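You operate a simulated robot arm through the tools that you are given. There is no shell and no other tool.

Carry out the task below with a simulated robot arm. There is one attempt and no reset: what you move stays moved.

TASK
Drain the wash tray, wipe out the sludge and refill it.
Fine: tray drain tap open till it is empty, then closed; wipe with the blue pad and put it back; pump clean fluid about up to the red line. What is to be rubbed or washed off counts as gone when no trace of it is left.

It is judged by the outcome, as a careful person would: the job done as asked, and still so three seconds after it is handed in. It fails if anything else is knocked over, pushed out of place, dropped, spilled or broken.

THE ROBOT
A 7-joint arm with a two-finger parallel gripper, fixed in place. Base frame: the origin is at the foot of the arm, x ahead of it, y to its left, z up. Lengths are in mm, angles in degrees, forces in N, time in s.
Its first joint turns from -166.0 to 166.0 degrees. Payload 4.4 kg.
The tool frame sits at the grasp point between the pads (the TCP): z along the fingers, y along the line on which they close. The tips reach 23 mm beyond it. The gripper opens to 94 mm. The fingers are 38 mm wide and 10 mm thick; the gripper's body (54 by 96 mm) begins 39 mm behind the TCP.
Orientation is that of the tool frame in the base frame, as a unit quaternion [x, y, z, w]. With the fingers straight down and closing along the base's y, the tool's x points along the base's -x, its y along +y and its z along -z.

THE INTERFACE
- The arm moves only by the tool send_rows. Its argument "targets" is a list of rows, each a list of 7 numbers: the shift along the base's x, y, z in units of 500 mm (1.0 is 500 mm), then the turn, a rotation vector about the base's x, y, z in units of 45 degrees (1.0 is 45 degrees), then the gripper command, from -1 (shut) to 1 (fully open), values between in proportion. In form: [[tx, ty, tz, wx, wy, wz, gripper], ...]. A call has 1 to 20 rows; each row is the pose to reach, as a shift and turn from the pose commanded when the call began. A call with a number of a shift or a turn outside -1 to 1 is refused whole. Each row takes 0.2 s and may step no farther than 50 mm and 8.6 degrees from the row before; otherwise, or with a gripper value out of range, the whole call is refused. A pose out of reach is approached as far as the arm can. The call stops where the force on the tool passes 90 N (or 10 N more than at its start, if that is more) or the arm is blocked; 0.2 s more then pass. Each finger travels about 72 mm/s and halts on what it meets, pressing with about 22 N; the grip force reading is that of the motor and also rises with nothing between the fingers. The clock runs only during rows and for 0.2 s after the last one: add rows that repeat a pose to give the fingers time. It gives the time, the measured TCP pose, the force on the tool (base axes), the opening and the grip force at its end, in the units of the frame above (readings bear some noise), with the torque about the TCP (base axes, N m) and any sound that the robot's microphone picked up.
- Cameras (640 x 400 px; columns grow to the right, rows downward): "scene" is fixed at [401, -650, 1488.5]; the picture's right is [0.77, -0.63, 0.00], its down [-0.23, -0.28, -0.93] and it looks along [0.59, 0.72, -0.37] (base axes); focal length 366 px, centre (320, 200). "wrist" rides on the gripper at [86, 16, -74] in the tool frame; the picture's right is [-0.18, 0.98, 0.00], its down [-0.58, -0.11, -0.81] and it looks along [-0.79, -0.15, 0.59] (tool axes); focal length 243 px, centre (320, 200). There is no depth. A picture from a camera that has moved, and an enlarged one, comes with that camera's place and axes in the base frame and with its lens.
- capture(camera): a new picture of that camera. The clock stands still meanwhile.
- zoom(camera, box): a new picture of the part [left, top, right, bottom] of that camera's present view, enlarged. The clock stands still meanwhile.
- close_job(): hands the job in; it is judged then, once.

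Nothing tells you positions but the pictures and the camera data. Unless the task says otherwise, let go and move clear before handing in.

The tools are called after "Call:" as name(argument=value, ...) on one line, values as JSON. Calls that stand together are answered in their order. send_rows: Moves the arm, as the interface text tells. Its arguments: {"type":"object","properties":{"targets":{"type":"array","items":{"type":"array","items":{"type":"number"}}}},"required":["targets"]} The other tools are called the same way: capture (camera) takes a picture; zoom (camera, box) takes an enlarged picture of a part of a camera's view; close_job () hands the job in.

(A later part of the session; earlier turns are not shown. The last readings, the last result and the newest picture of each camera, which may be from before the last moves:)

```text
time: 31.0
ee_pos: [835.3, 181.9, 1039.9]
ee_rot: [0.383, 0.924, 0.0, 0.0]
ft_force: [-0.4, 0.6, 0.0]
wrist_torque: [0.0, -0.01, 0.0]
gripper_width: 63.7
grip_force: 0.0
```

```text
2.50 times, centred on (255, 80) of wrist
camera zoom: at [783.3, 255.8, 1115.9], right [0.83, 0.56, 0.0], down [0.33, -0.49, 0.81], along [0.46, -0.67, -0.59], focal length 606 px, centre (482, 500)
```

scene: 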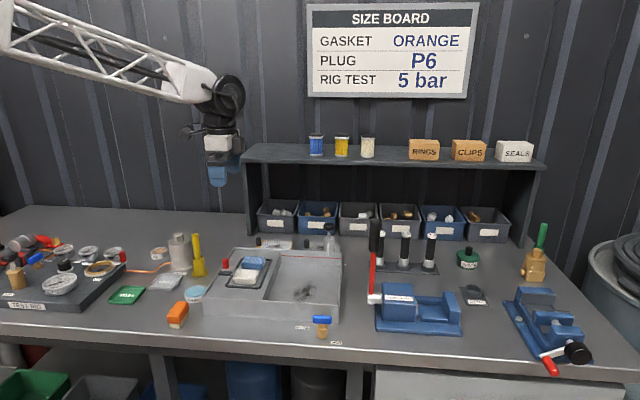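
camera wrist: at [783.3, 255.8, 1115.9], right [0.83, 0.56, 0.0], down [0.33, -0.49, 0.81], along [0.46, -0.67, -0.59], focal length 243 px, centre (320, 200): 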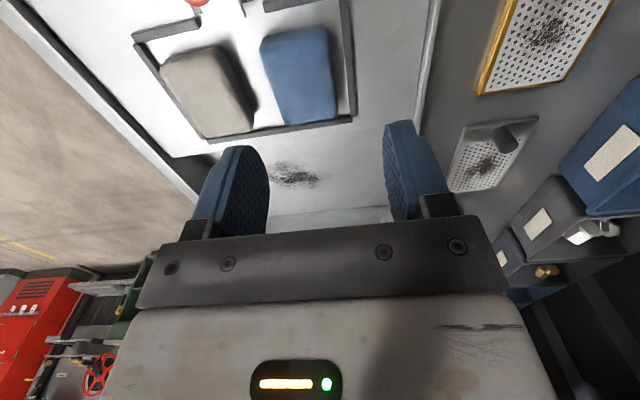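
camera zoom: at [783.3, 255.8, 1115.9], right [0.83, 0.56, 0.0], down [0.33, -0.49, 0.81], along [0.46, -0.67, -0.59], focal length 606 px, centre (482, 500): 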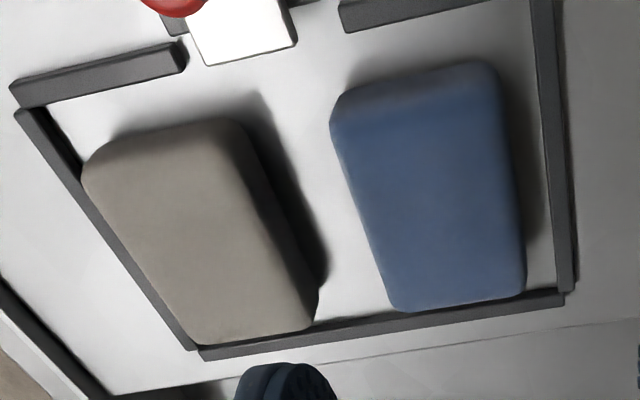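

The closer view refines the blue pad to a centre of e1≈463, e2≈706, with its top near z≈947 on a ledge at about 930. The frame bars rise to about 937. I'll shift over it, come lower and check again before closing.

Call:
send_rows(targets=[[-0.0183, -0.0185, -0.02, 0, 0, 0, 0.25], [-0.0183, -0.0185, -0.07, 0, 0, 0, 0.25], [-0.0183, -0.0185, -0.11, 0, 0, 0, 0.25], [-0.0183, -0.0185, -0.11, 0, 0, 0, 0.25]])

Call:
capture(camera="wrist")

Call:
zoom(camera="scene", box=[210, 220, 290, 290])

```text
time: 32.0
ee_pos: [828.2, 170.8, 984.9]
ee_rot: [0.383, 0.924, 0.0, 0.0]
ft_force: [0.0, -0.3, 0.1]
wrist_torque: [-0.02, -0.01, 0.0]
gripper_width: 59.0
grip_force: 0.0
```

```text
taken
camera wrist: at [775.6, 244.6, 1059.5], right [0.83, 0.56, 0.0], down [0.33, -0.49, 0.81], along [0.46, -0.67, -0.59], focal length 243 px, centre (320, 200)
```

wrist: 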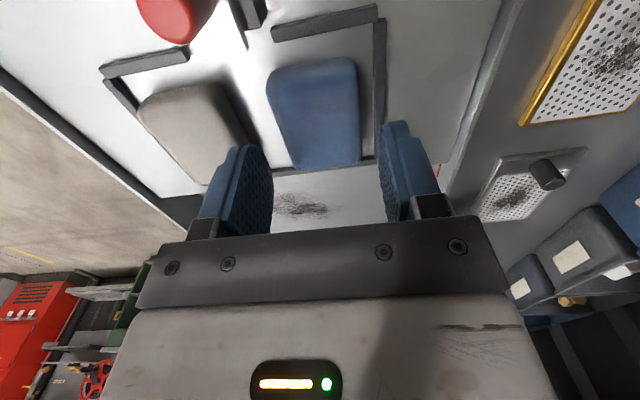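

```text
5.71 times, centred on (250, 255) of scene
camera zoom: at [401.0, -650.0, 1488.5], right [0.77, -0.63, 0.0], down [-0.23, -0.28, -0.93], along [0.59, 0.72, -0.37], focal length 2089 px, centre (720, -114)
```

zoom: 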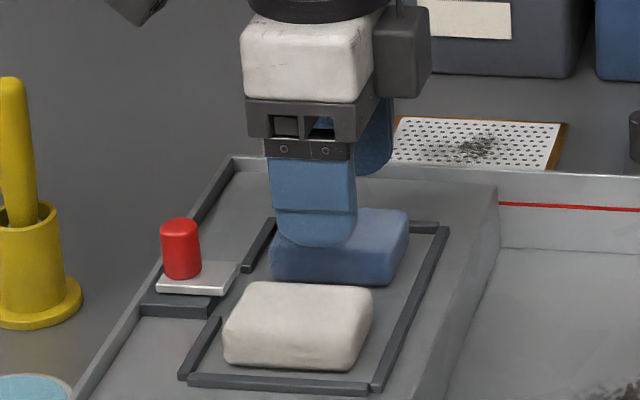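

It is well centred. I'll lower until the tips are just above the frame bars, then close.

Call:
send_rows(targets=[[0, 0, -0.024, 0, 0, 0, 0.25], [0, 0, -0.0477, 0, 0, 0, 0.25], [0, 0, -0.0477, 0, 0, 0, 0.25]])

Call:
capture(camera="wrist")

Call:
zoom(camera="scene", box=[220, 230, 280, 290])

```text
time: 32.8
ee_pos: [826.7, 170.7, 959.2]
ee_rot: [0.383, 0.924, 0.001, 0.0]
ft_force: [0.3, 0.4, -0.2]
wrist_torque: [0.02, 0.01, 0.01]
gripper_width: 58.5
grip_force: 0.1
```

```text
taken
camera wrist: at [775.2, 244.4, 1034.6], right [0.83, 0.56, 0.0], down [0.33, -0.49, 0.81], along [0.46, -0.67, -0.59], focal length 243 px, centre (320, 200)
```

wrist: 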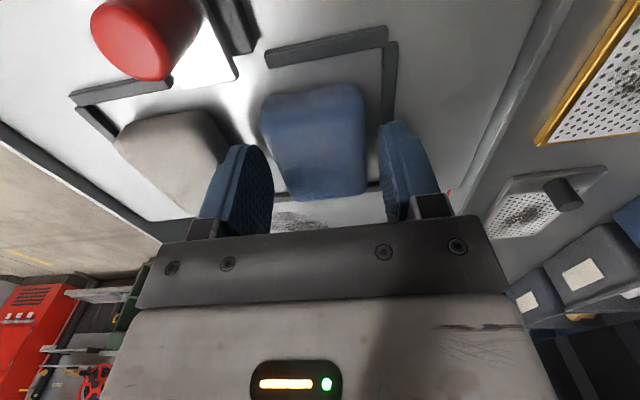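

```text
6.67 times, centred on (250, 260) of scene
camera zoom: at [401.0, -650.0, 1488.5], right [0.77, -0.63, 0.0], down [-0.23, -0.28, -0.93], along [0.59, 0.72, -0.37], focal length 2437 px, centre (787, -200)
```

zoom: 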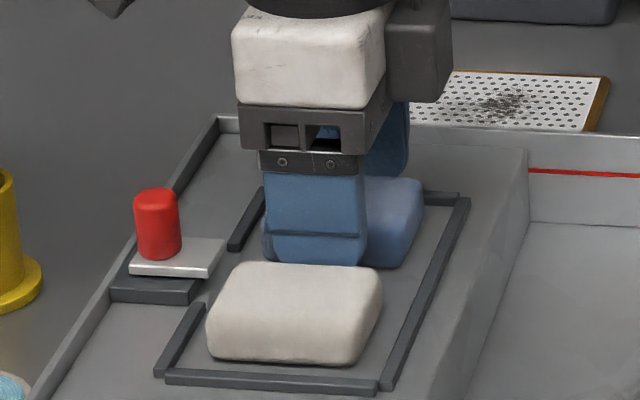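

The tip height looks right, so I'm closing on the blue pad.

Call:
send_rows(targets=[[0, 0, 0, 0, 0, 0, -0.2], [0, 0, 0, 0, 0, 0, -1], [0, 0, 0, 0, 0, 0, -1], [0, 0, 0, 0, 0, 0, -1], [0, 0, 0, 0, 0, 0, -1]])

Call:
capture(camera="wrist")

Call:
zoom(camera="scene", box=[220, 230, 280, 290])

```text
time: 34.0
ee_pos: [825.7, 170.9, 959.9]
ee_rot: [0.382, 0.924, 0.001, 0.0]
ft_force: [0.2, 0.3, 2.0]
wrist_torque: [-0.01, -0.02, 0.04]
gripper_width: 45.0
grip_force: 22.0
```

```text
taken
camera wrist: at [775.2, 244.4, 1034.5], right [0.83, 0.56, 0.0], down [0.33, -0.49, 0.81], along [0.46, -0.67, -0.59], focal length 243 px, centre (320, 200)
```

wrist: 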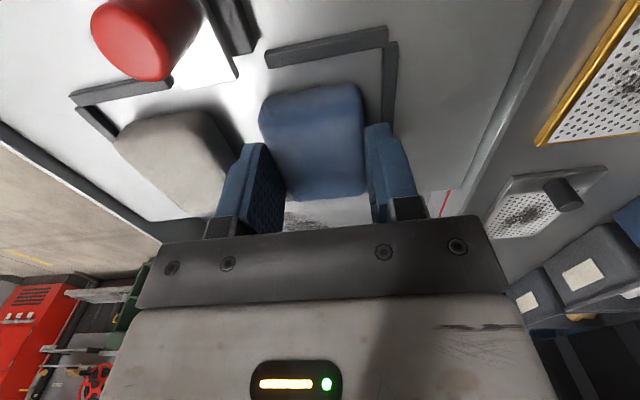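

```text
6.67 times, centred on (250, 260) of scene
camera zoom: at [401.0, -650.0, 1488.5], right [0.77, -0.63, 0.0], down [-0.23, -0.28, -0.93], along [0.59, 0.72, -0.37], focal length 2437 px, centre (787, -200)
```

zoom: 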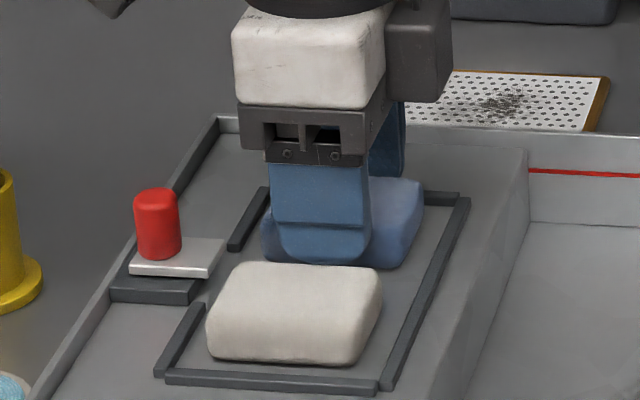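

The pad is held at 45 mm width with 22 N. I'll lift slowly and check it comes along.

Call:
send_rows(targets=[[0, 0, 0.02, 0, 0, 0, -1], [0, 0, 0.06, 0, 0, 0, -1], [0, 0, 0.11, 0, 0, 0, -1], [0, 0, 0.16, 0, 0, 0, -1], [0, 0, 0.16, 0, 0, 0, -1]])

Call:
capture(camera="wrist")

Call:
zoom(camera="scene", box=[200, 200, 300, 290])

```text
time: 35.2
ee_pos: [826.4, 172.6, 1038.5]
ee_rot: [0.382, 0.924, 0.0, 0.0]
ft_force: [-0.5, -0.6, -0.5]
wrist_torque: [-0.03, -0.04, -0.01]
gripper_width: 45.0
grip_force: 21.7
```

```text
taken
camera wrist: at [775.3, 245.8, 1114.1], right [0.83, 0.56, 0.0], down [0.33, -0.49, 0.81], along [0.46, -0.67, -0.59], focal length 243 px, centre (320, 200)
```

wrist: 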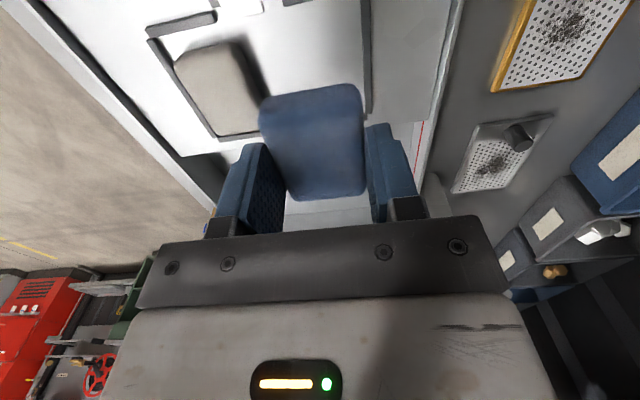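

```text
4.44 times, centred on (250, 245) of scene
camera zoom: at [401.0, -650.0, 1488.5], right [0.77, -0.63, 0.0], down [-0.23, -0.28, -0.93], along [0.59, 0.72, -0.37], focal length 1624 px, centre (631, 0)
```

zoom: 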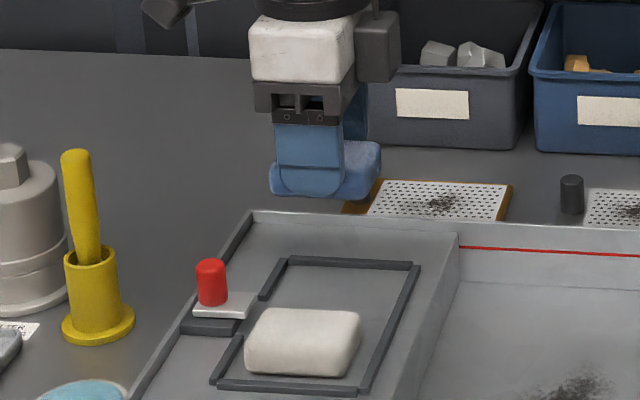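

The pad is held level. I'll carry it over the sludge and start lowering it into the basin.

Call:
send_rows(targets=[[0.0287, -0.0682, 0, 0, 0, 0, -1], [0.0573, -0.1364, 0, 0, 0, 0, -1], [0.086, -0.2046, 0, 0, 0, 0, -1], [0.1146, -0.2728, 0, 0, 0, 0, -1], [0.1146, -0.2728, -0.06, 0, 0, 0, -1], [0.1146, -0.2728, -0.12, 0, 0, 0, -1], [0.1146, -0.2728, -0.18, 0, 0, 0, -1], [0.1146, -0.2728, -0.2, 0, 0, 0, -1], [0.1146, -0.2728, -0.2, 0, 0, 0, -1]])

Call:
capture(camera="wrist")

Call:
zoom(camera="scene", box=[250, 220, 350, 330])

```text
time: 37.2
ee_pos: [884.8, 34.9, 938.1]
ee_rot: [0.383, 0.924, 0.0, 0.001]
ft_force: [0.6, 0.3, -0.2]
wrist_torque: [0.0, 0.02, 0.0]
gripper_width: 44.7
grip_force: 22.2
```

```text
taken
camera wrist: at [833.2, 108.0, 1013.1], right [0.83, 0.56, 0.0], down [0.33, -0.49, 0.81], along [0.46, -0.67, -0.59], focal length 243 px, centre (320, 200)
```

wrist: 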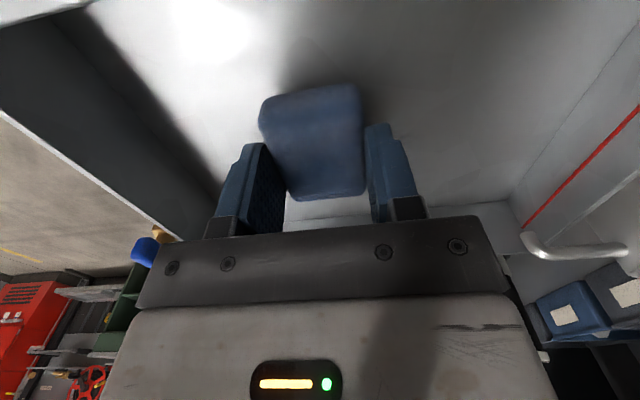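

```text
3.64 times, centred on (300, 275) of scene
camera zoom: at [401.0, -650.0, 1488.5], right [0.77, -0.63, 0.0], down [-0.23, -0.28, -0.93], along [0.59, 0.72, -0.37], focal length 1329 px, centre (393, -73)
```

zoom: 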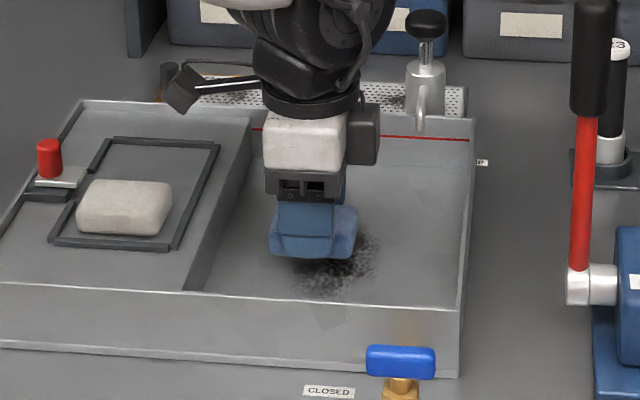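

The pad is above the sludge with good clearance. I'll lower in small steps, watching the vertical force for contact.

Call:
send_rows(targets=[[0, 0, -0.015, 0, 0, 0, -1], [0, 0, -0.03, 0, 0, 0, -1], [0, 0, -0.034, 0, 0, 0, -1], [0, 0, -0.034, 0, 0, 0, -1]])

```text
time: 38.2
ee_pos: [882.5, 35.9, 921.6]
ee_rot: [0.383, 0.924, 0.001, 0.0]
ft_force: [0.5, 0.3, -0.9]
wrist_torque: [-0.02, -0.03, -0.01]
gripper_width: 44.9
grip_force: 22.2
```

Call:
send_rows(targets=[[0, 0, -0.002, 0, 0, 0, -1], [0, 0, -0.004, 0, 0, 0, -1], [0, 0, -0.004, 0, 0, 0, -1]])

```text
time: 39.0
ee_pos: [882.2, 34.4, 919.9]
ee_rot: [0.382, 0.924, 0.0, 0.001]
ft_force: [-0.5, 0.2, -0.7]
wrist_torque: [0.0, 0.01, 0.01]
gripper_width: 45.1
grip_force: 21.7
```

Call:
send_rows(targets=[[0, 0, -0.002, 0, 0, 0, -1], [0, 0, -0.004, 0, 0, 0, -1], [0, 0, -0.004, 0, 0, 0, -1]])

Call:
zoom(camera="scene", box=[260, 250, 340, 310])

```text
time: 39.8
ee_pos: [882.6, 34.8, 920.4]
ee_rot: [0.383, 0.924, 0.0, 0.0]
ft_force: [0.3, -1.6, 5.0]
wrist_torque: [-0.04, 0.05, -0.01]
gripper_width: 44.8
grip_force: 22.2
```

```text
6.67 times, centred on (300, 280) of scene
camera zoom: at [401.0, -650.0, 1488.5], right [0.77, -0.63, 0.0], down [-0.23, -0.28, -0.93], along [0.59, 0.72, -0.37], focal length 2437 px, centre (453, -333)
```

zoom: 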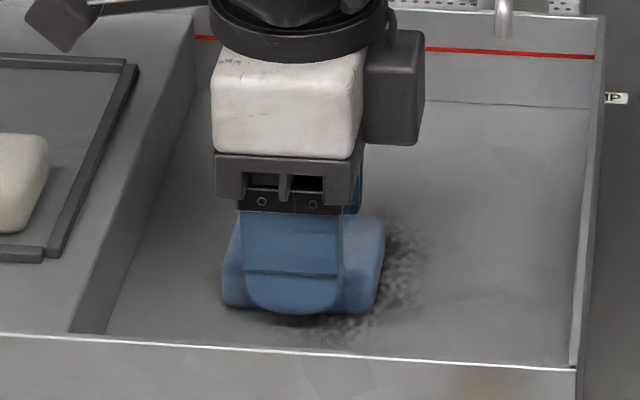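

There is light contact of 5 N at commanded z≈920. I'll press slightly more and make a short rubbing stroke to see how it behaves.

Call:
send_rows(targets=[[0, 0, -0.002, 0, 0, 0, -1], [0, 0, -0.002, 0, 0, 0, -1]])

```text
time: 40.4
ee_pos: [883.7, 36.1, 920.1]
ee_rot: [0.383, 0.924, 0.001, 0.001]
ft_force: [-5.0, -3.9, 24.9]
wrist_torque: [-0.04, 0.29, 0.01]
gripper_width: 44.6
grip_force: 22.0
```

That gives 25 N, which is plenty. I'll ease to about 12 N and make the first lane of strokes front to back.

Call:
send_rows(targets=[[0.0141, 0.0141, 0.001, 0, 0, 0, -1], [0.0283, 0.0283, 0.001, 0, 0, 0, -1], [0.0424, 0.0424, 0.001, 0, 0, 0, -1], [0.0566, 0.0566, 0.001, 0, 0, 0, -1], [0.0707, 0.0707, 0.001, 0, 0, 0, -1], [0.0566, 0.0566, 0.001, 0, 0, 0, -1], [0.0424, 0.0424, 0.001, 0, 0, 0, -1], [0.0283, 0.0283, 0.001, 0, 0, 0, -1], [0.0141, 0.0141, 0.001, 0, 0, 0, -1], [0, 0, 0.001, 0, 0, 0, -1], [-0.0141, -0.0141, 0.001, 0, 0, 0, -1], [-0.0283, -0.0283, 0.001, 0, 0, 0, -1], [-0.0424, -0.0424, 0.001, 0, 0, 0, -1], [-0.0566, -0.0566, 0.001, 0, 0, 0, -1], [-0.0707, -0.0707, 0.001, 0, 0, 0, -1], [-0.0566, -0.0566, 0.001, 0, 0, 0, -1], [-0.0424, -0.0424, 0.001, 0, 0, 0, -1], [-0.0283, -0.0283, 0.001, 0, 0, 0, -1], [-0.0141, -0.0141, 0.001, 0, 0, 0, -1], [0, 0, 0.001, 0, 0, 0, -1]])

Call:
capture(camera="wrist")

Call:
zoom(camera="scene", box=[260, 250, 340, 310])

```text
time: 44.6
ee_pos: [883.6, 35.6, 918.5]
ee_rot: [0.382, 0.924, 0.0, 0.001]
ft_force: [-4.7, -7.7, 21.9]
wrist_torque: [-0.19, 0.18, 0.01]
gripper_width: 44.9
grip_force: 22.0
```

```text
taken
camera wrist: at [831.4, 109.0, 993.8], right [0.83, 0.56, 0.0], down [0.33, -0.49, 0.81], along [0.46, -0.67, -0.59], focal length 243 px, centre (320, 200)
```

wrist: 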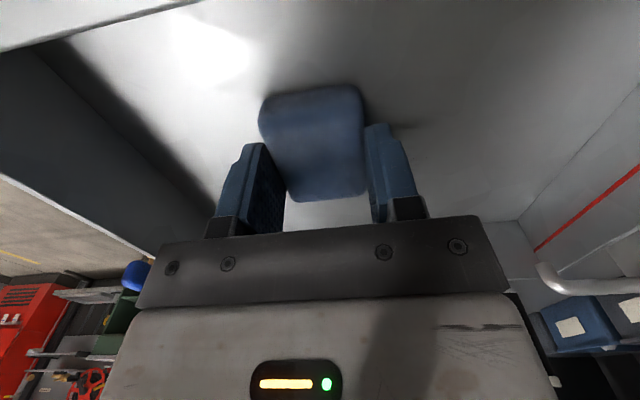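

```text
6.67 times, centred on (300, 280) of scene
camera zoom: at [401.0, -650.0, 1488.5], right [0.77, -0.63, 0.0], down [-0.23, -0.28, -0.93], along [0.59, 0.72, -0.37], focal length 2437 px, centre (453, -333)
```

zoom: 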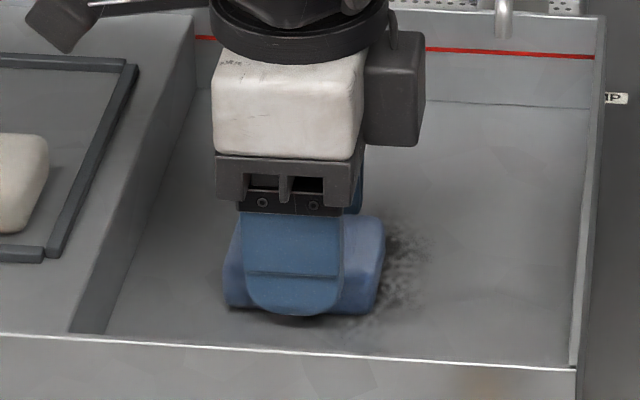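

The first lane is wiped and the remaining sludge is to the right. I'll do the next lane, 32 mm further along.

Call:
send_rows(targets=[[0.0151, -0.0151, 0.0004, 0, 0, 0, -1], [0.0302, -0.0302, 0.0004, 0, 0, 0, -1], [0.0453, -0.0453, 0.0004, 0, 0, 0, -1], [0.063, -0.0276, 0.0004, 0, 0, 0, -1], [0.0807, -0.0099, 0.0004, 0, 0, 0, -1], [0.0983, 0.0077, 0.0004, 0, 0, 0, -1], [0.116, 0.0254, 0.0004, 0, 0, 0, -1], [0.0983, 0.0077, 0.0004, 0, 0, 0, -1], [0.0807, -0.0099, 0.0004, 0, 0, 0, -1], [0.063, -0.0276, 0.0004, 0, 0, 0, -1], [0.0453, -0.0453, 0.0004, 0, 0, 0, -1], [0.0276, -0.063, 0.0004, 0, 0, 0, -1], [0.0099, -0.0807, 0.0004, 0, 0, 0, -1], [-0.0077, -0.0983, 0.0004, 0, 0, 0, -1], [-0.0254, -0.116, 0.0004, 0, 0, 0, -1], [-0.0077, -0.0983, 0.0004, 0, 0, 0, -1], [0.0099, -0.0807, 0.0004, 0, 0, 0, -1], [0.0276, -0.063, 0.0004, 0, 0, 0, -1], [0.0453, -0.0453, 0.0004, 0, 0, 0, -1], [0.0453, -0.0453, 0.0004, 0, 0, 0, -1]])

Call:
zoom(camera="scene", box=[260, 250, 340, 310])

```text
time: 48.8
ee_pos: [907.8, 11.5, 920.8]
ee_rot: [0.384, 0.923, 0.0, 0.001]
ft_force: [-1.0, -0.9, 0.2]
wrist_torque: [0.02, 0.02, 0.0]
gripper_width: 44.9
grip_force: 22.2
```

```text
6.67 times, centred on (300, 280) of scene
camera zoom: at [401.0, -650.0, 1488.5], right [0.77, -0.63, 0.0], down [-0.23, -0.28, -0.93], along [0.59, 0.72, -0.37], focal length 2437 px, centre (453, -333)
```

zoom: 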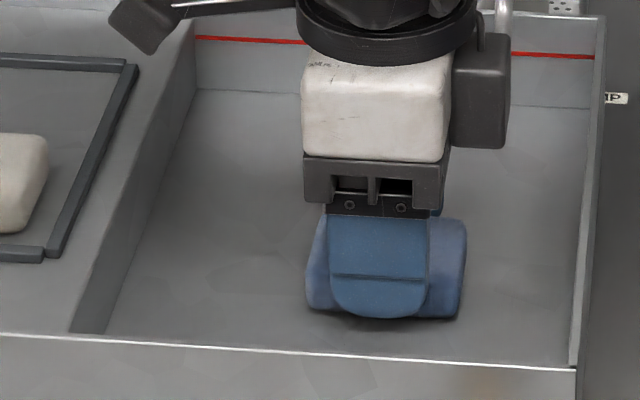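

Contact went light in this lane. I'll lift briefly and look at what remains.

Call:
send_rows(targets=[[0, 0, 0.08, 0, 0, 0, -1], [-0.04, 0.04, 0.16, 0, 0, 0, -1], [-0.1, 0.1, 0.24, 0, 0, 0, -1], [-0.17, 0.17, 0.3, 0, 0, 0, -1], [-0.17, 0.17, 0.3, 0, 0, 0, -1]])

Call:
capture(camera="wrist")

Call:
zoom(camera="scene", box=[260, 250, 350, 320])

Call:
zoom(camera="wrist", box=[240, 20, 440, 190])

```text
refused: row 3 steps farther than a row can; nothing moved
```

```text
taken
camera wrist: at [855.3, 84.6, 995.3], right [0.83, 0.56, 0.0], down [0.33, -0.49, 0.81], along [0.46, -0.67, -0.59], focal length 243 px, centre (320, 200)
```

wrist: 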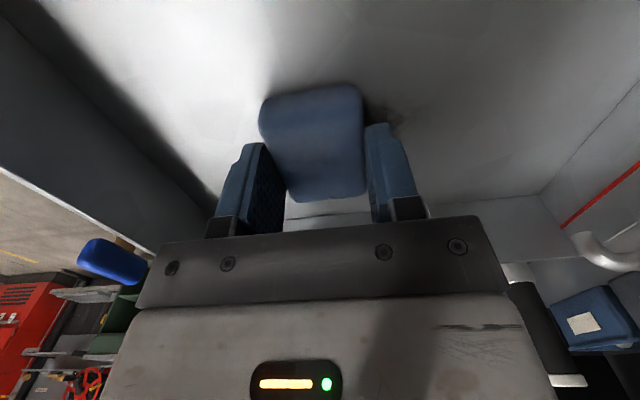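

```text
5.71 times, centred on (305, 285) of scene
camera zoom: at [401.0, -650.0, 1488.5], right [0.77, -0.63, 0.0], down [-0.23, -0.28, -0.93], along [0.59, 0.72, -0.37], focal length 2089 px, centre (406, -286)
```

zoom: 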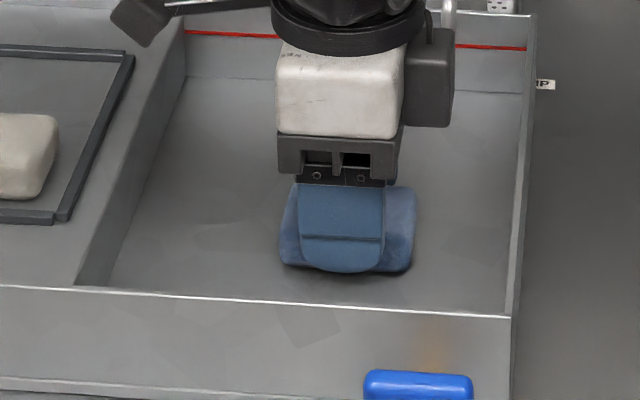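

```text
2.35 times, centred on (340, 105) of wrist
camera zoom: at [855.3, 84.6, 995.3], right [0.83, 0.56, 0.0], down [0.33, -0.49, 0.81], along [0.46, -0.67, -0.59], focal length 571 px, centre (273, 424)
```

zoom: 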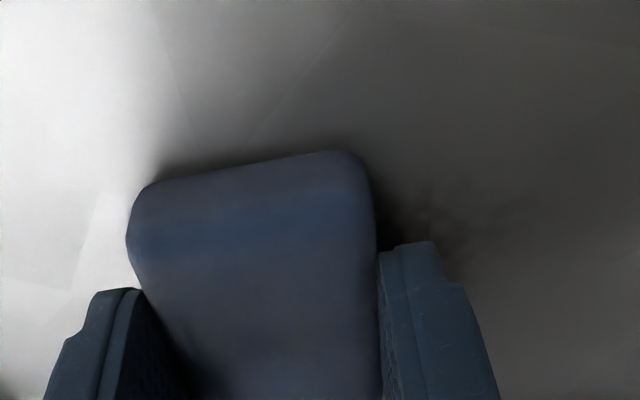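

There is still some sludge behind the pad. I'll lift with smaller steps and look properly.

Call:
send_rows(targets=[[0, 0, 0.06, 0, 0, 0, -1], [-0.03, 0.03, 0.12, 0, 0, 0, -1], [-0.08, 0.08, 0.18, 0, 0, 0, -1], [-0.13, 0.13, 0.24, 0, 0, 0, -1], [-0.17, 0.17, 0.3, 0, 0, 0, -1], [-0.17, 0.17, 0.3, 0, 0, 0, -1]])

Call:
capture(camera="wrist")

Call:
zoom(camera="scene", box=[260, 250, 350, 320])

Call:
zoom(camera="wrist", box=[240, 20, 440, 190])

```text
time: 50.2
ee_pos: [821.2, 97.9, 1070.2]
ee_rot: [0.383, 0.924, -0.001, 0.0]
ft_force: [0.1, -1.1, -0.2]
wrist_torque: [-0.02, -0.01, 0.0]
gripper_width: 44.7
grip_force: 21.6
```

```text
taken
camera wrist: at [770.2, 171.0, 1145.4], right [0.83, 0.56, 0.0], down [0.33, -0.49, 0.81], along [0.46, -0.67, -0.59], focal length 243 px, centre (320, 200)
```

wrist: 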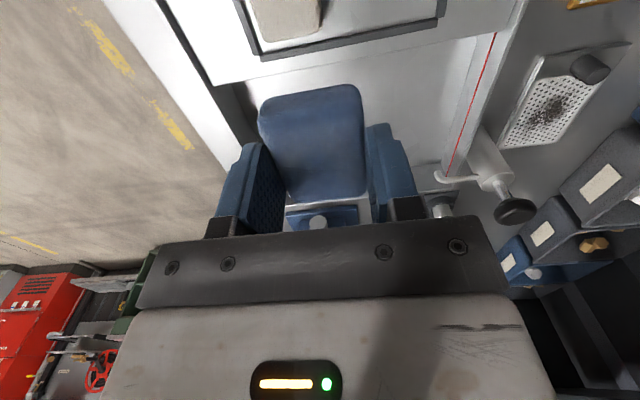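

```text
5.71 times, centred on (305, 285) of scene
camera zoom: at [401.0, -650.0, 1488.5], right [0.77, -0.63, 0.0], down [-0.23, -0.28, -0.93], along [0.59, 0.72, -0.37], focal length 2089 px, centre (406, -286)
```

zoom: 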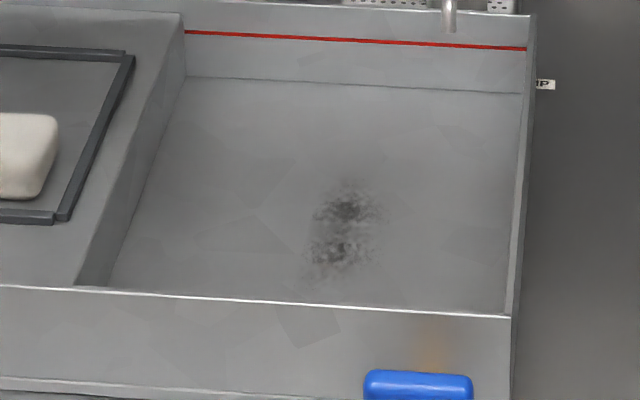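

```text
2.35 times, centred on (340, 105) of wrist
camera zoom: at [770.2, 171.0, 1145.4], right [0.83, 0.56, 0.0], down [0.33, -0.49, 0.81], along [0.46, -0.67, -0.59], focal length 571 px, centre (273, 424)
```

zoom: 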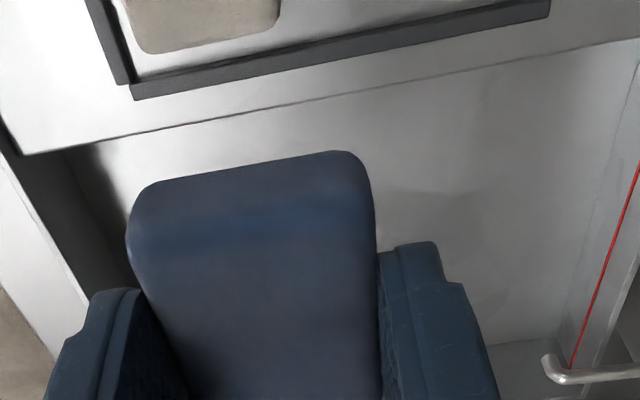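

A grainy remainder is left around e1≈630, e2 615–705. I'll go back over it, re-establish contact and rub with more care for pressure.

Call:
send_rows(targets=[[0.06, -0.06, 0, 0, 0, 0, -1], [0.12, -0.12, 0, 0, 0, 0, -1], [0.1642, -0.1643, -0.01, 0, 0, 0, -1], [0.1642, -0.1643, -0.09, 0, 0, 0, -1], [0.1642, -0.1643, -0.17, 0, 0, 0, -1], [0.1642, -0.1643, -0.25, 0, 0, 0, -1], [0.1642, -0.1643, -0.29, 0, 0, 0, -1], [0.1642, -0.1643, -0.298, 0, 0, 0, -1], [0.1642, -0.1643, -0.3, 0, 0, 0, -1], [0.1642, -0.1643, -0.3, 0, 0, 0, -1]])

```text
time: 52.4
ee_pos: [902.1, 16.5, 919.3]
ee_rot: [0.383, 0.924, -0.001, -0.001]
ft_force: [0.5, -0.3, -0.3]
wrist_torque: [0.0, 0.0, 0.01]
gripper_width: 44.6
grip_force: 22.1
```

Call:
send_rows(targets=[[0, 0, -0.001, 0, 0, 0, -1], [0, 0, -0.002, 0, 0, 0, -1], [0, 0, -0.002, 0, 0, 0, -1]])

```text
time: 53.2
ee_pos: [903.2, 15.3, 918.7]
ee_rot: [0.384, 0.924, -0.001, 0.0]
ft_force: [-0.4, 0.1, 2.3]
wrist_torque: [0.0, -0.02, 0.02]
gripper_width: 44.7
grip_force: 21.8
```

Contact starts here at 2 N. I'll press about 0.7 mm more and stroke back and forth, creeping slightly lower to keep pressure.

Call:
send_rows(targets=[[0.0141, 0.0141, -0.0012, 0, 0, 0, -1], [0.0283, 0.0283, -0.0014, 0, 0, 0, -1], [0.0424, 0.0424, -0.0014, 0, 0, 0, -1], [0.0566, 0.0566, -0.0014, 0, 0, 0, -1], [0.0707, 0.0707, -0.0014, 0, 0, 0, -1], [0.0566, 0.0566, -0.0015, 0, 0, 0, -1], [0.0424, 0.0424, -0.0015, 0, 0, 0, -1], [0.0283, 0.0283, -0.0016, 0, 0, 0, -1], [0.0141, 0.0141, -0.0016, 0, 0, 0, -1], [0, 0, -0.0017, 0, 0, 0, -1], [-0.0141, -0.0141, -0.0017, 0, 0, 0, -1], [-0.0283, -0.0283, -0.0018, 0, 0, 0, -1], [-0.0424, -0.0424, -0.0018, 0, 0, 0, -1], [-0.0566, -0.0566, -0.0019, 0, 0, 0, -1], [-0.0707, -0.0707, -0.0019, 0, 0, 0, -1], [-0.0566, -0.0566, -0.002, 0, 0, 0, -1], [-0.0424, -0.0424, -0.002, 0, 0, 0, -1], [-0.0283, -0.0283, -0.0021, 0, 0, 0, -1], [-0.0141, -0.0141, -0.0021, 0, 0, 0, -1], [0, 0, -0.0022, 0, 0, 0, -1]])

Call:
capture(camera="wrist")

Call:
zoom(camera="scene", box=[260, 250, 350, 320])

```text
time: 57.4
ee_pos: [903.5, 16.3, 917.6]
ee_rot: [0.383, 0.924, 0.0, 0.001]
ft_force: [-6.5, -8.4, 22.4]
wrist_torque: [-0.24, 0.13, -0.04]
gripper_width: 44.8
grip_force: 21.9
```

```text
taken
camera wrist: at [851.9, 89.8, 993.0], right [0.83, 0.56, 0.0], down [0.33, -0.49, 0.81], along [0.46, -0.67, -0.59], focal length 243 px, centre (320, 200)
```

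wrist: 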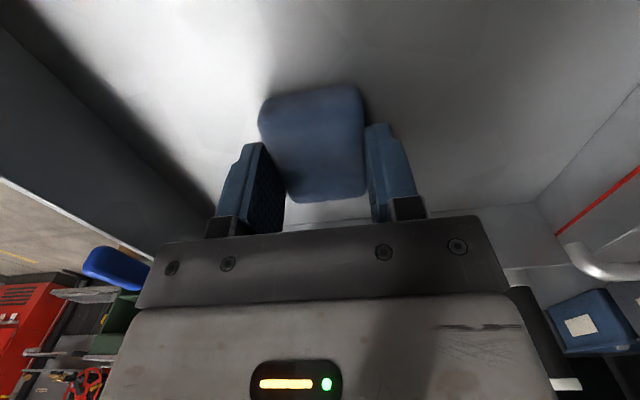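

```text
5.71 times, centred on (305, 285) of scene
camera zoom: at [401.0, -650.0, 1488.5], right [0.77, -0.63, 0.0], down [-0.23, -0.28, -0.93], along [0.59, 0.72, -0.37], focal length 2089 px, centre (406, -286)
```

zoom: 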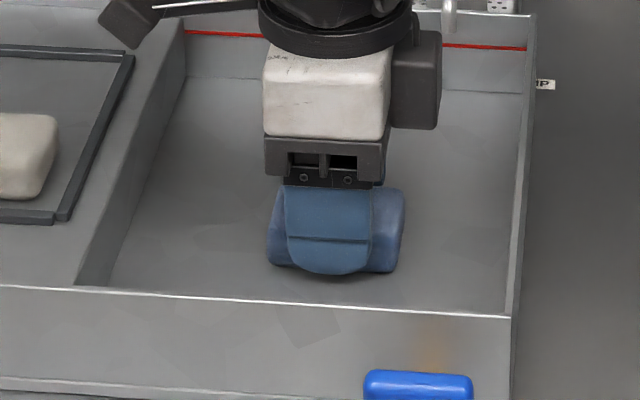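

Pressure is good at 22 N and the area in view looks clean. I'll run two more overlapping lanes on either side to be thorough.

Call:
send_rows(targets=[[0.0198, -0.0198, 0, 0, 0, 0, -1], [0.0375, -0.0021, 0, 0, 0, 0, -1], [0.0552, 0.0156, 0, 0, 0, 0, -1], [0.0728, 0.0332, 0, 0, 0, 0, -1], [0.0905, 0.0509, 0, 0, 0, 0, -1], [0.0728, 0.0332, -0.0002, 0, 0, 0, -1], [0.0552, 0.0156, -0.0002, 0, 0, 0, -1], [0.0375, -0.0021, -0.0002, 0, 0, 0, -1], [0.0198, -0.0198, -0.0002, 0, 0, 0, -1], [0.0021, -0.0375, -0.0004, 0, 0, 0, -1], [-0.0156, -0.0552, -0.0004, 0, 0, 0, -1], [-0.0332, -0.0728, -0.0004, 0, 0, 0, -1], [-0.0509, -0.0905, -0.0004, 0, 0, 0, -1], [-0.0905, -0.0509, -0.0004, 0, 0, 0, -1], [-0.0728, -0.0332, -0.0004, 0, 0, 0, -1], [-0.0552, -0.0156, -0.0005, 0, 0, 0, -1], [-0.0375, 0.0021, -0.0005, 0, 0, 0, -1], [-0.0198, 0.0198, -0.0006, 0, 0, 0, -1], [0.0156, 0.0552, -0.0006, 0, 0, 0, -1], [0.0509, 0.0905, -0.0006, 0, 0, 0, -1]])

Call:
send_rows(targets=[[0, 0, 0.06, 0, 0, 0, -1], [0, 0, 0.14, 0, 0, 0, -1], [-0.05, 0.04, 0.2, 0, 0, 0, -1], [-0.1, 0.09, 0.26, 0, 0, 0, -1], [-0.15, 0.14, 0.3, 0, 0, 0, -1], [-0.2, 0.19, 0.32, 0, 0, 0, -1], [-0.25, 0.24, 0.32, 0, 0, 0, -1], [-0.25, 0.24, 0.32, 0, 0, 0, -1]])

Call:
capture(camera="wrist")

Call:
zoom(camera="scene", box=[260, 250, 350, 320])

```text
time: 61.6
ee_pos: [927.0, 61.4, 917.1]
ee_rot: [0.383, 0.924, 0.0, -0.001]
ft_force: [-3.9, -6.7, 15.7]
wrist_torque: [-0.13, 0.17, 0.03]
gripper_width: 44.9
grip_force: 21.8
```

```text
time: 63.4
ee_pos: [800.4, 182.2, 1077.2]
ee_rot: [0.383, 0.924, 0.0, 0.001]
ft_force: [0.4, 0.6, -0.4]
wrist_torque: [0.0, -0.02, 0.01]
gripper_width: 44.8
grip_force: 21.6
```

```text
taken
camera wrist: at [749.7, 254.9, 1152.2], right [0.83, 0.56, 0.0], down [0.33, -0.49, 0.81], along [0.46, -0.67, -0.59], focal length 243 px, centre (320, 200)
```

wrist: 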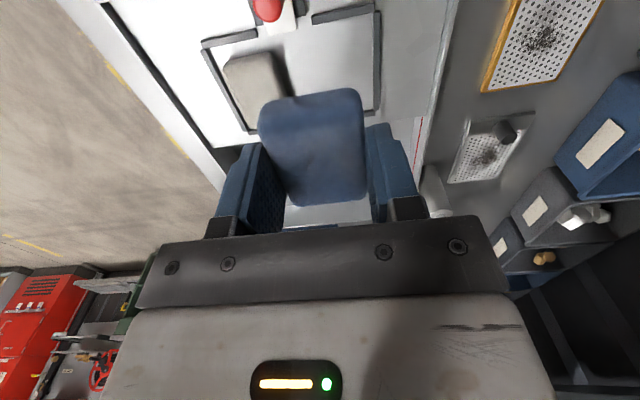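

```text
5.71 times, centred on (305, 285) of scene
camera zoom: at [401.0, -650.0, 1488.5], right [0.77, -0.63, 0.0], down [-0.23, -0.28, -0.93], along [0.59, 0.72, -0.37], focal length 2089 px, centre (406, -286)
```

zoom: 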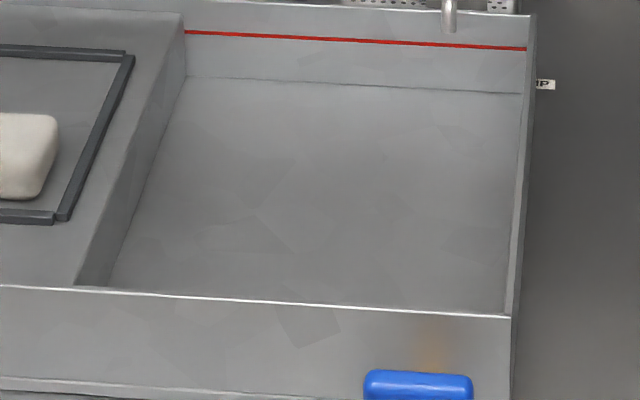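

The basin looks clean from the scene camera. I'll zoom further for faint traces and look at the hidden front strip with the wrist camera.

Call:
zoom(camera="scene", box=[290, 270, 335, 300])

Call:
zoom(camera="scene", box=[275, 260, 345, 302])

```text
13.33 times, centred on (312, 285) of scene
camera zoom: at [401.0, -650.0, 1488.5], right [0.77, -0.63, 0.0], down [-0.23, -0.28, -0.93], along [0.59, 0.72, -0.37], focal length 4874 px, centre (420, -933)
```

zoom: 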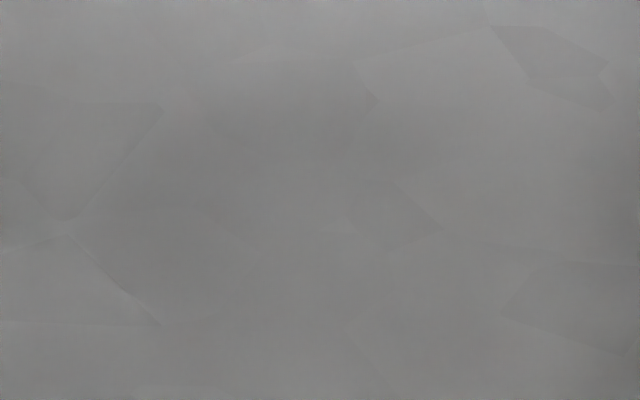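

```text
9.14 times, centred on (310, 281) of scene
camera zoom: at [401.0, -650.0, 1488.5], right [0.77, -0.63, 0.0], down [-0.23, -0.28, -0.93], along [0.59, 0.72, -0.37], focal length 3342 px, centre (411, -541)
```

zoom: 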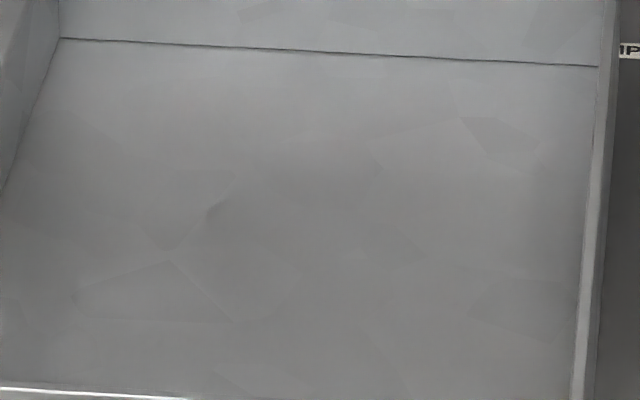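

Call:
send_rows(targets=[[0.0187, 0.0262, 0.0764, 0, 0, 0, -1], [0.0374, 0.0525, 0.1527, 0, 0, 0, -1], [0.0561, 0.0788, 0.229, 0, 0, 0, -1], [0.0748, 0.105, 0.3054, 0, 0, 0, -1], [0.0748, 0.105, 0.3054, 0, 0, 0, -1]])

Call:
capture(camera="wrist")

Call:
zoom(camera="wrist", box=[130, 20, 290, 140])

```text
time: 64.6
ee_pos: [841.1, 232.4, 1227.4]
ee_rot: [0.383, 0.924, 0.001, 0.0]
ft_force: [-0.3, -0.5, -0.1]
wrist_torque: [0.03, -0.01, -0.01]
gripper_width: 44.7
grip_force: 21.8
```

```text
taken
camera wrist: at [789.0, 305.6, 1302.5], right [0.83, 0.56, 0.0], down [0.33, -0.49, 0.81], along [0.46, -0.67, -0.59], focal length 243 px, centre (320, 200)
```

wrist: 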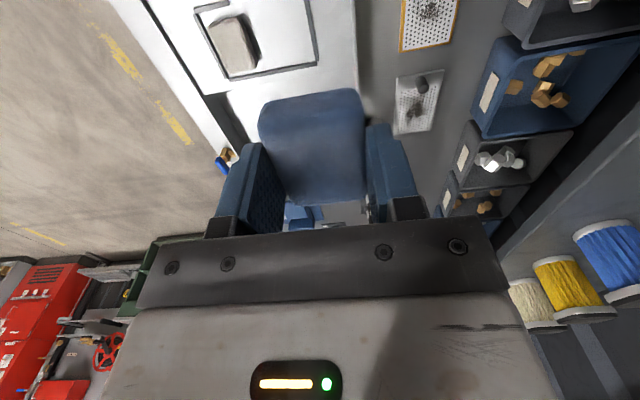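

```text
3.33 times, centred on (210, 80) of wrist
camera zoom: at [789.0, 305.6, 1302.5], right [0.83, 0.56, 0.0], down [0.33, -0.49, 0.81], along [0.46, -0.67, -0.59], focal length 809 px, centre (687, 600)
```

zoom: 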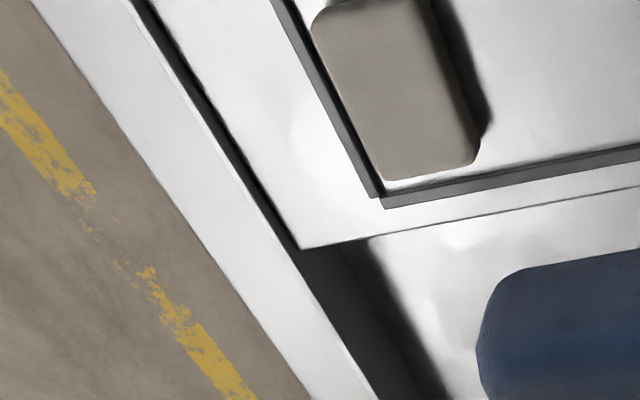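

The held pad blocks the view, so I'll put it back now and inspect with an empty gripper. I'm moving above its place in the frame.

Call:
send_rows(targets=[[-0.005, -0.0205, -0.0767, 0, 0, 0, -1], [-0.01, -0.041, -0.1533, 0, 0, 0, -1], [-0.0149, -0.0616, -0.23, 0, 0, 0, -1], [-0.0224, -0.0924, -0.3067, 0, 0, 0, -1], [-0.0298, -0.1231, -0.3833, 0, 0, 0, -1], [-0.0298, -0.1231, -0.46, 0, 0, 0, -1], [-0.0298, -0.1231, -0.46, 0, 0, 0, -1]])

Call:
capture(camera="wrist")

Call:
zoom(camera="scene", box=[210, 220, 290, 290])

```text
time: 66.2
ee_pos: [824.7, 170.8, 998.7]
ee_rot: [0.383, 0.924, 0.001, 0.0]
ft_force: [-0.2, -0.2, -0.8]
wrist_torque: [-0.01, -0.01, -0.03]
gripper_width: 45.1
grip_force: 22.4
```

```text
taken
camera wrist: at [772.6, 244.9, 1074.2], right [0.83, 0.56, 0.0], down [0.33, -0.49, 0.81], along [0.46, -0.67, -0.59], focal length 243 px, centre (320, 200)
```

wrist: 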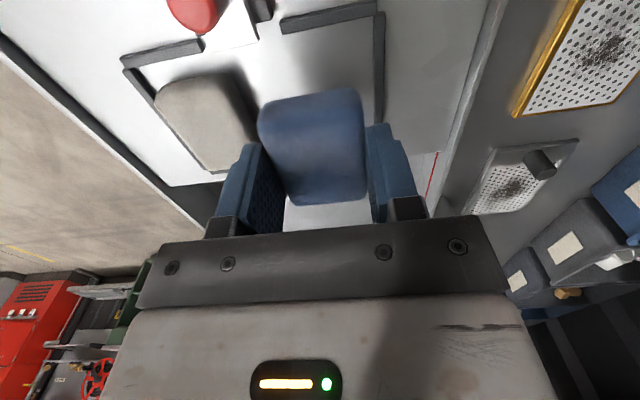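

```text
5.71 times, centred on (250, 255) of scene
camera zoom: at [401.0, -650.0, 1488.5], right [0.77, -0.63, 0.0], down [-0.23, -0.28, -0.93], along [0.59, 0.72, -0.37], focal length 2089 px, centre (720, -114)
```

zoom: 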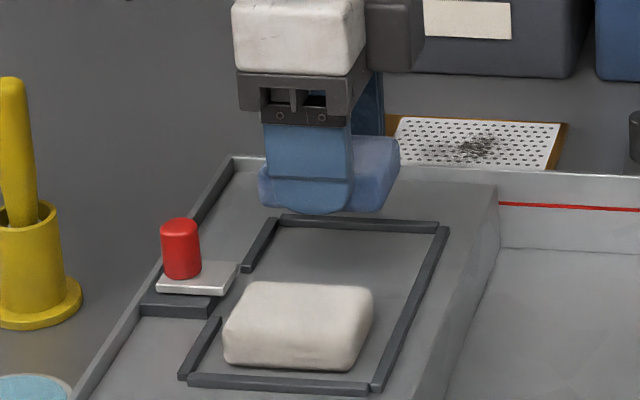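

It is aligned above its spot. I'll lower until it touches the ledge.

Call:
send_rows(targets=[[0, 0, -0.04, 0, 0, 0, -1], [0, 0, -0.066, 0, 0, 0, -1], [0, 0, -0.075, 0, 0, 0, -1], [0, 0, -0.078, 0, 0, 0, -1], [0, 0, -0.079, 0, 0, 0, -1], [0, 0, -0.079, 0, 0, 0, -1]])

```text
time: 67.6
ee_pos: [824.9, 170.7, 960.4]
ee_rot: [0.382, 0.924, 0.0, 0.0]
ft_force: [-0.1, 0.1, 0.6]
wrist_torque: [-0.02, -0.03, 0.0]
gripper_width: 44.9
grip_force: 21.7
```

Call:
send_rows(targets=[[0, 0, -0.0012, 0, 0, 0, -1], [0, 0, -0.0024, 0, 0, 0, -1], [0, 0, -0.0024, 0, 0, 0, -1]])

```text
time: 68.4
ee_pos: [826.4, 171.3, 957.9]
ee_rot: [0.382, 0.924, 0.0, -0.001]
ft_force: [0.0, 0.5, 0.2]
wrist_torque: [0.05, -0.01, -0.01]
gripper_width: 45.1
grip_force: 21.7
```

I'm within about a millimetre of the ledge. I'll open just slightly to set the pad down, then rise straight up before opening wide.

Call:
send_rows(targets=[[0, 0, 0, 0, 0, 0, 0.02], [0, 0, 0, 0, 0, 0, 0.02], [0, 0, 0.004, 0, 0, 0, 0.06], [0, 0, 0.01, 0, 0, 0, 0.15], [0, 0, 0.04, 0, 0, 0, 0.25], [0, 0, 0.1, 0, 0, 0, 0.3], [0, 0, 0.18, 0, 0, 0, 0.3], [0, 0, 0.18, 0, 0, 0, 0.3]])

Call:
capture(camera="wrist")

Call:
zoom(camera="scene", box=[210, 220, 290, 290])

```text
time: 70.2
ee_pos: [825.5, 171.8, 1049.6]
ee_rot: [0.383, 0.924, 0.0, 0.0]
ft_force: [0.1, -0.2, 0.5]
wrist_torque: [0.01, 0.01, -0.05]
gripper_width: 61.0
grip_force: 0.1
```

```text
taken
camera wrist: at [774.0, 245.6, 1124.8], right [0.83, 0.56, 0.0], down [0.33, -0.49, 0.81], along [0.46, -0.67, -0.59], focal length 243 px, centre (320, 200)
```

wrist: 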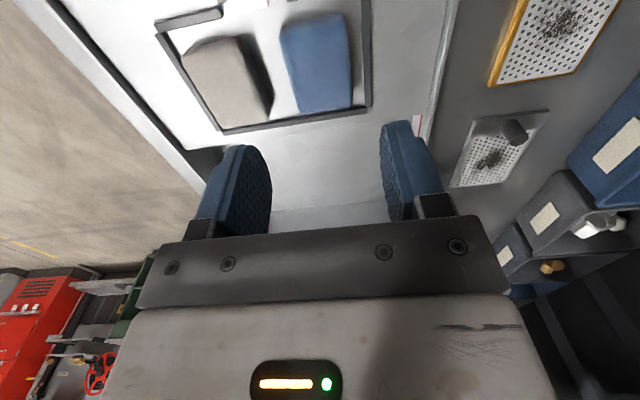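

```text
5.71 times, centred on (250, 255) of scene
camera zoom: at [401.0, -650.0, 1488.5], right [0.77, -0.63, 0.0], down [-0.23, -0.28, -0.93], along [0.59, 0.72, -0.37], focal length 2089 px, centre (720, -114)
```

zoom: 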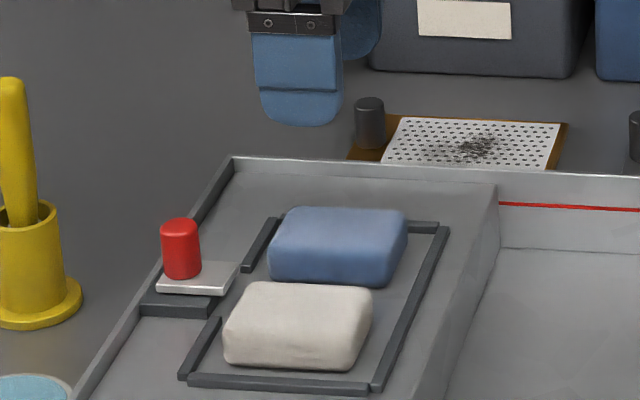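

The blue pad is back in its place. Now I'll inspect the whole basin floor, including the front strip, from the earlier viewpoint.

Call:
send_rows(targets=[[-0.0252, -0.0065, 0.0723, 0, 0, 0, 0.3], [-0.0503, -0.013, 0.1446, 0, 0, 0, 0.3], [-0.0755, -0.0194, 0.2168, 0, 0, 0, 0.6], [-0.1006, -0.0259, 0.2891, 0, 0, 0, 1], [-0.1258, -0.0324, 0.3614, 0, 0, 0, 1], [-0.1258, -0.0324, 0.3614, 0, 0, 0, 1]])

Call:
zoom(camera="wrist", box=[250, 0, 450, 180])

Call:
zoom(camera="wrist", box=[270, 60, 410, 170])

```text
time: 71.6
ee_pos: [762.7, 154.1, 1230.8]
ee_rot: [0.383, 0.924, 0.0, 0.0]
ft_force: [0.1, 0.1, -0.3]
wrist_torque: [0.03, -0.05, -0.01]
gripper_width: 94.0
grip_force: 0.0
```

```text
2.22 times, centred on (350, 90) of wrist
camera zoom: at [711.5, 227.0, 1305.7], right [0.83, 0.56, 0.0], down [0.33, -0.49, 0.81], along [0.46, -0.67, -0.59], focal length 539 px, centre (253, 444)
```

zoom: 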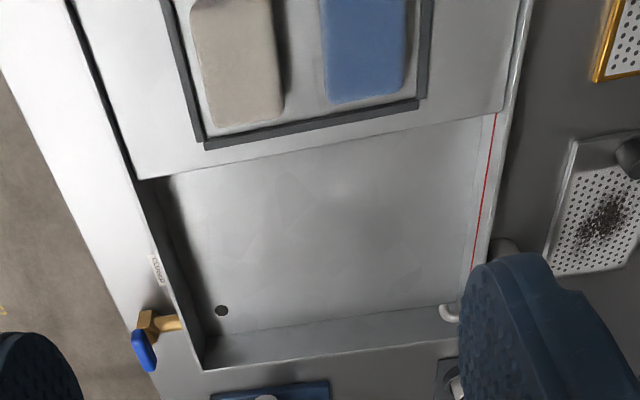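

```text
3.64 times, centred on (340, 115) of wrist
camera zoom: at [711.5, 227.0, 1305.7], right [0.83, 0.56, 0.0], down [0.33, -0.49, 0.81], along [0.46, -0.67, -0.59], focal length 882 px, centre (247, 509)
```

zoom: 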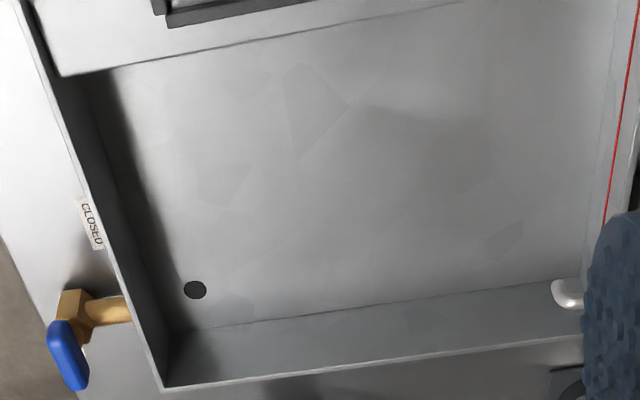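

The basin floor is clean with no trace left. Triangulating from both cameras, the pump knob is at e1≈671, e2≈829, z≈1003, i.e. base (1061, 112). That is beyond straight-down reach, so I'll tilt the tool outward, starting with a yaw to face it.

Call:
send_rows(targets=[[0.0454, -0.0185, -0.01, 0, 0, 0.167, 0.5], [0.0909, -0.0371, -0.02, 0, 0, 0.333, 0], [0.1363, -0.0556, -0.03, 0, 0, 0.5, -0.5], [0.1817, -0.0741, -0.04, 0, 0, 0.667, -1], [0.2272, -0.0927, -0.05, 0, 0, 0.833, -1], [0.2726, -0.1112, -0.06, 0, 0, 1.0, -1], [0.2726, -0.1112, -0.06, 0, 0, 1.0, -1]])

Call:
send_rows(targets=[[0, 0, 0, 0, -0.148, 0, -1], [0, 0, 0, 0, -0.296, 0, -1], [0, 0, 0, 0, -0.444, 0, -1], [0, 0, 0, 0, -0.593, 0, -1], [0, 0, 0, 0, -0.741, 0, -1], [0, 0, 0, 0, -0.889, 0, -1], [0, 0, 0, 0, -0.889, 0, -1]])

Call:
capture(camera="wrist")

Call:
capture(camera="scene")

```text
time: 73.2
ee_pos: [898.6, 101.1, 1199.2]
ee_rot: [-0.001, 1.0, 0.0, 0.0]
ft_force: [-0.3, 0.5, 0.2]
wrist_torque: [0.02, 0.0, 0.04]
gripper_width: 0.0
grip_force: 21.7
```

```text
time: 74.8
ee_pos: [898.4, 99.0, 1199.6]
ee_rot: [0.0, 0.939, 0.0, 0.343]
ft_force: [0.5, -0.5, -0.4]
wrist_torque: [0.02, 0.02, 0.01]
gripper_width: 0.0
grip_force: 21.5
```

```text
taken
camera wrist: at [783.2, 116.8, 1201.7], right [0.14, 0.98, 0.12], down [-0.07, -0.11, 0.99], along [0.99, -0.15, 0.06], focal length 243 px, centre (320, 200)
```

wrist: 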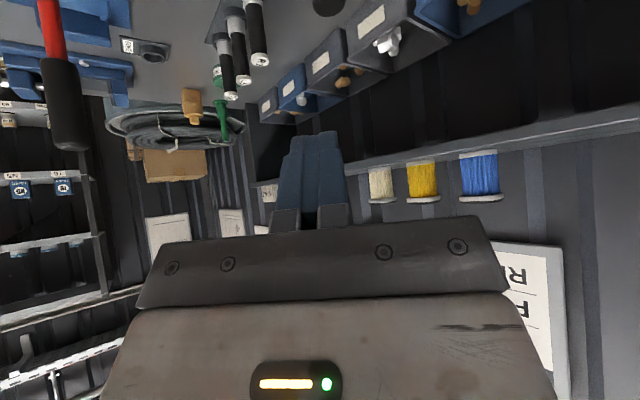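

```text
taken
```

scene: 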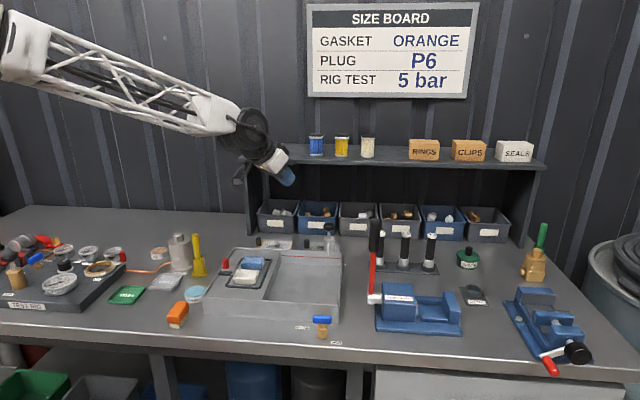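

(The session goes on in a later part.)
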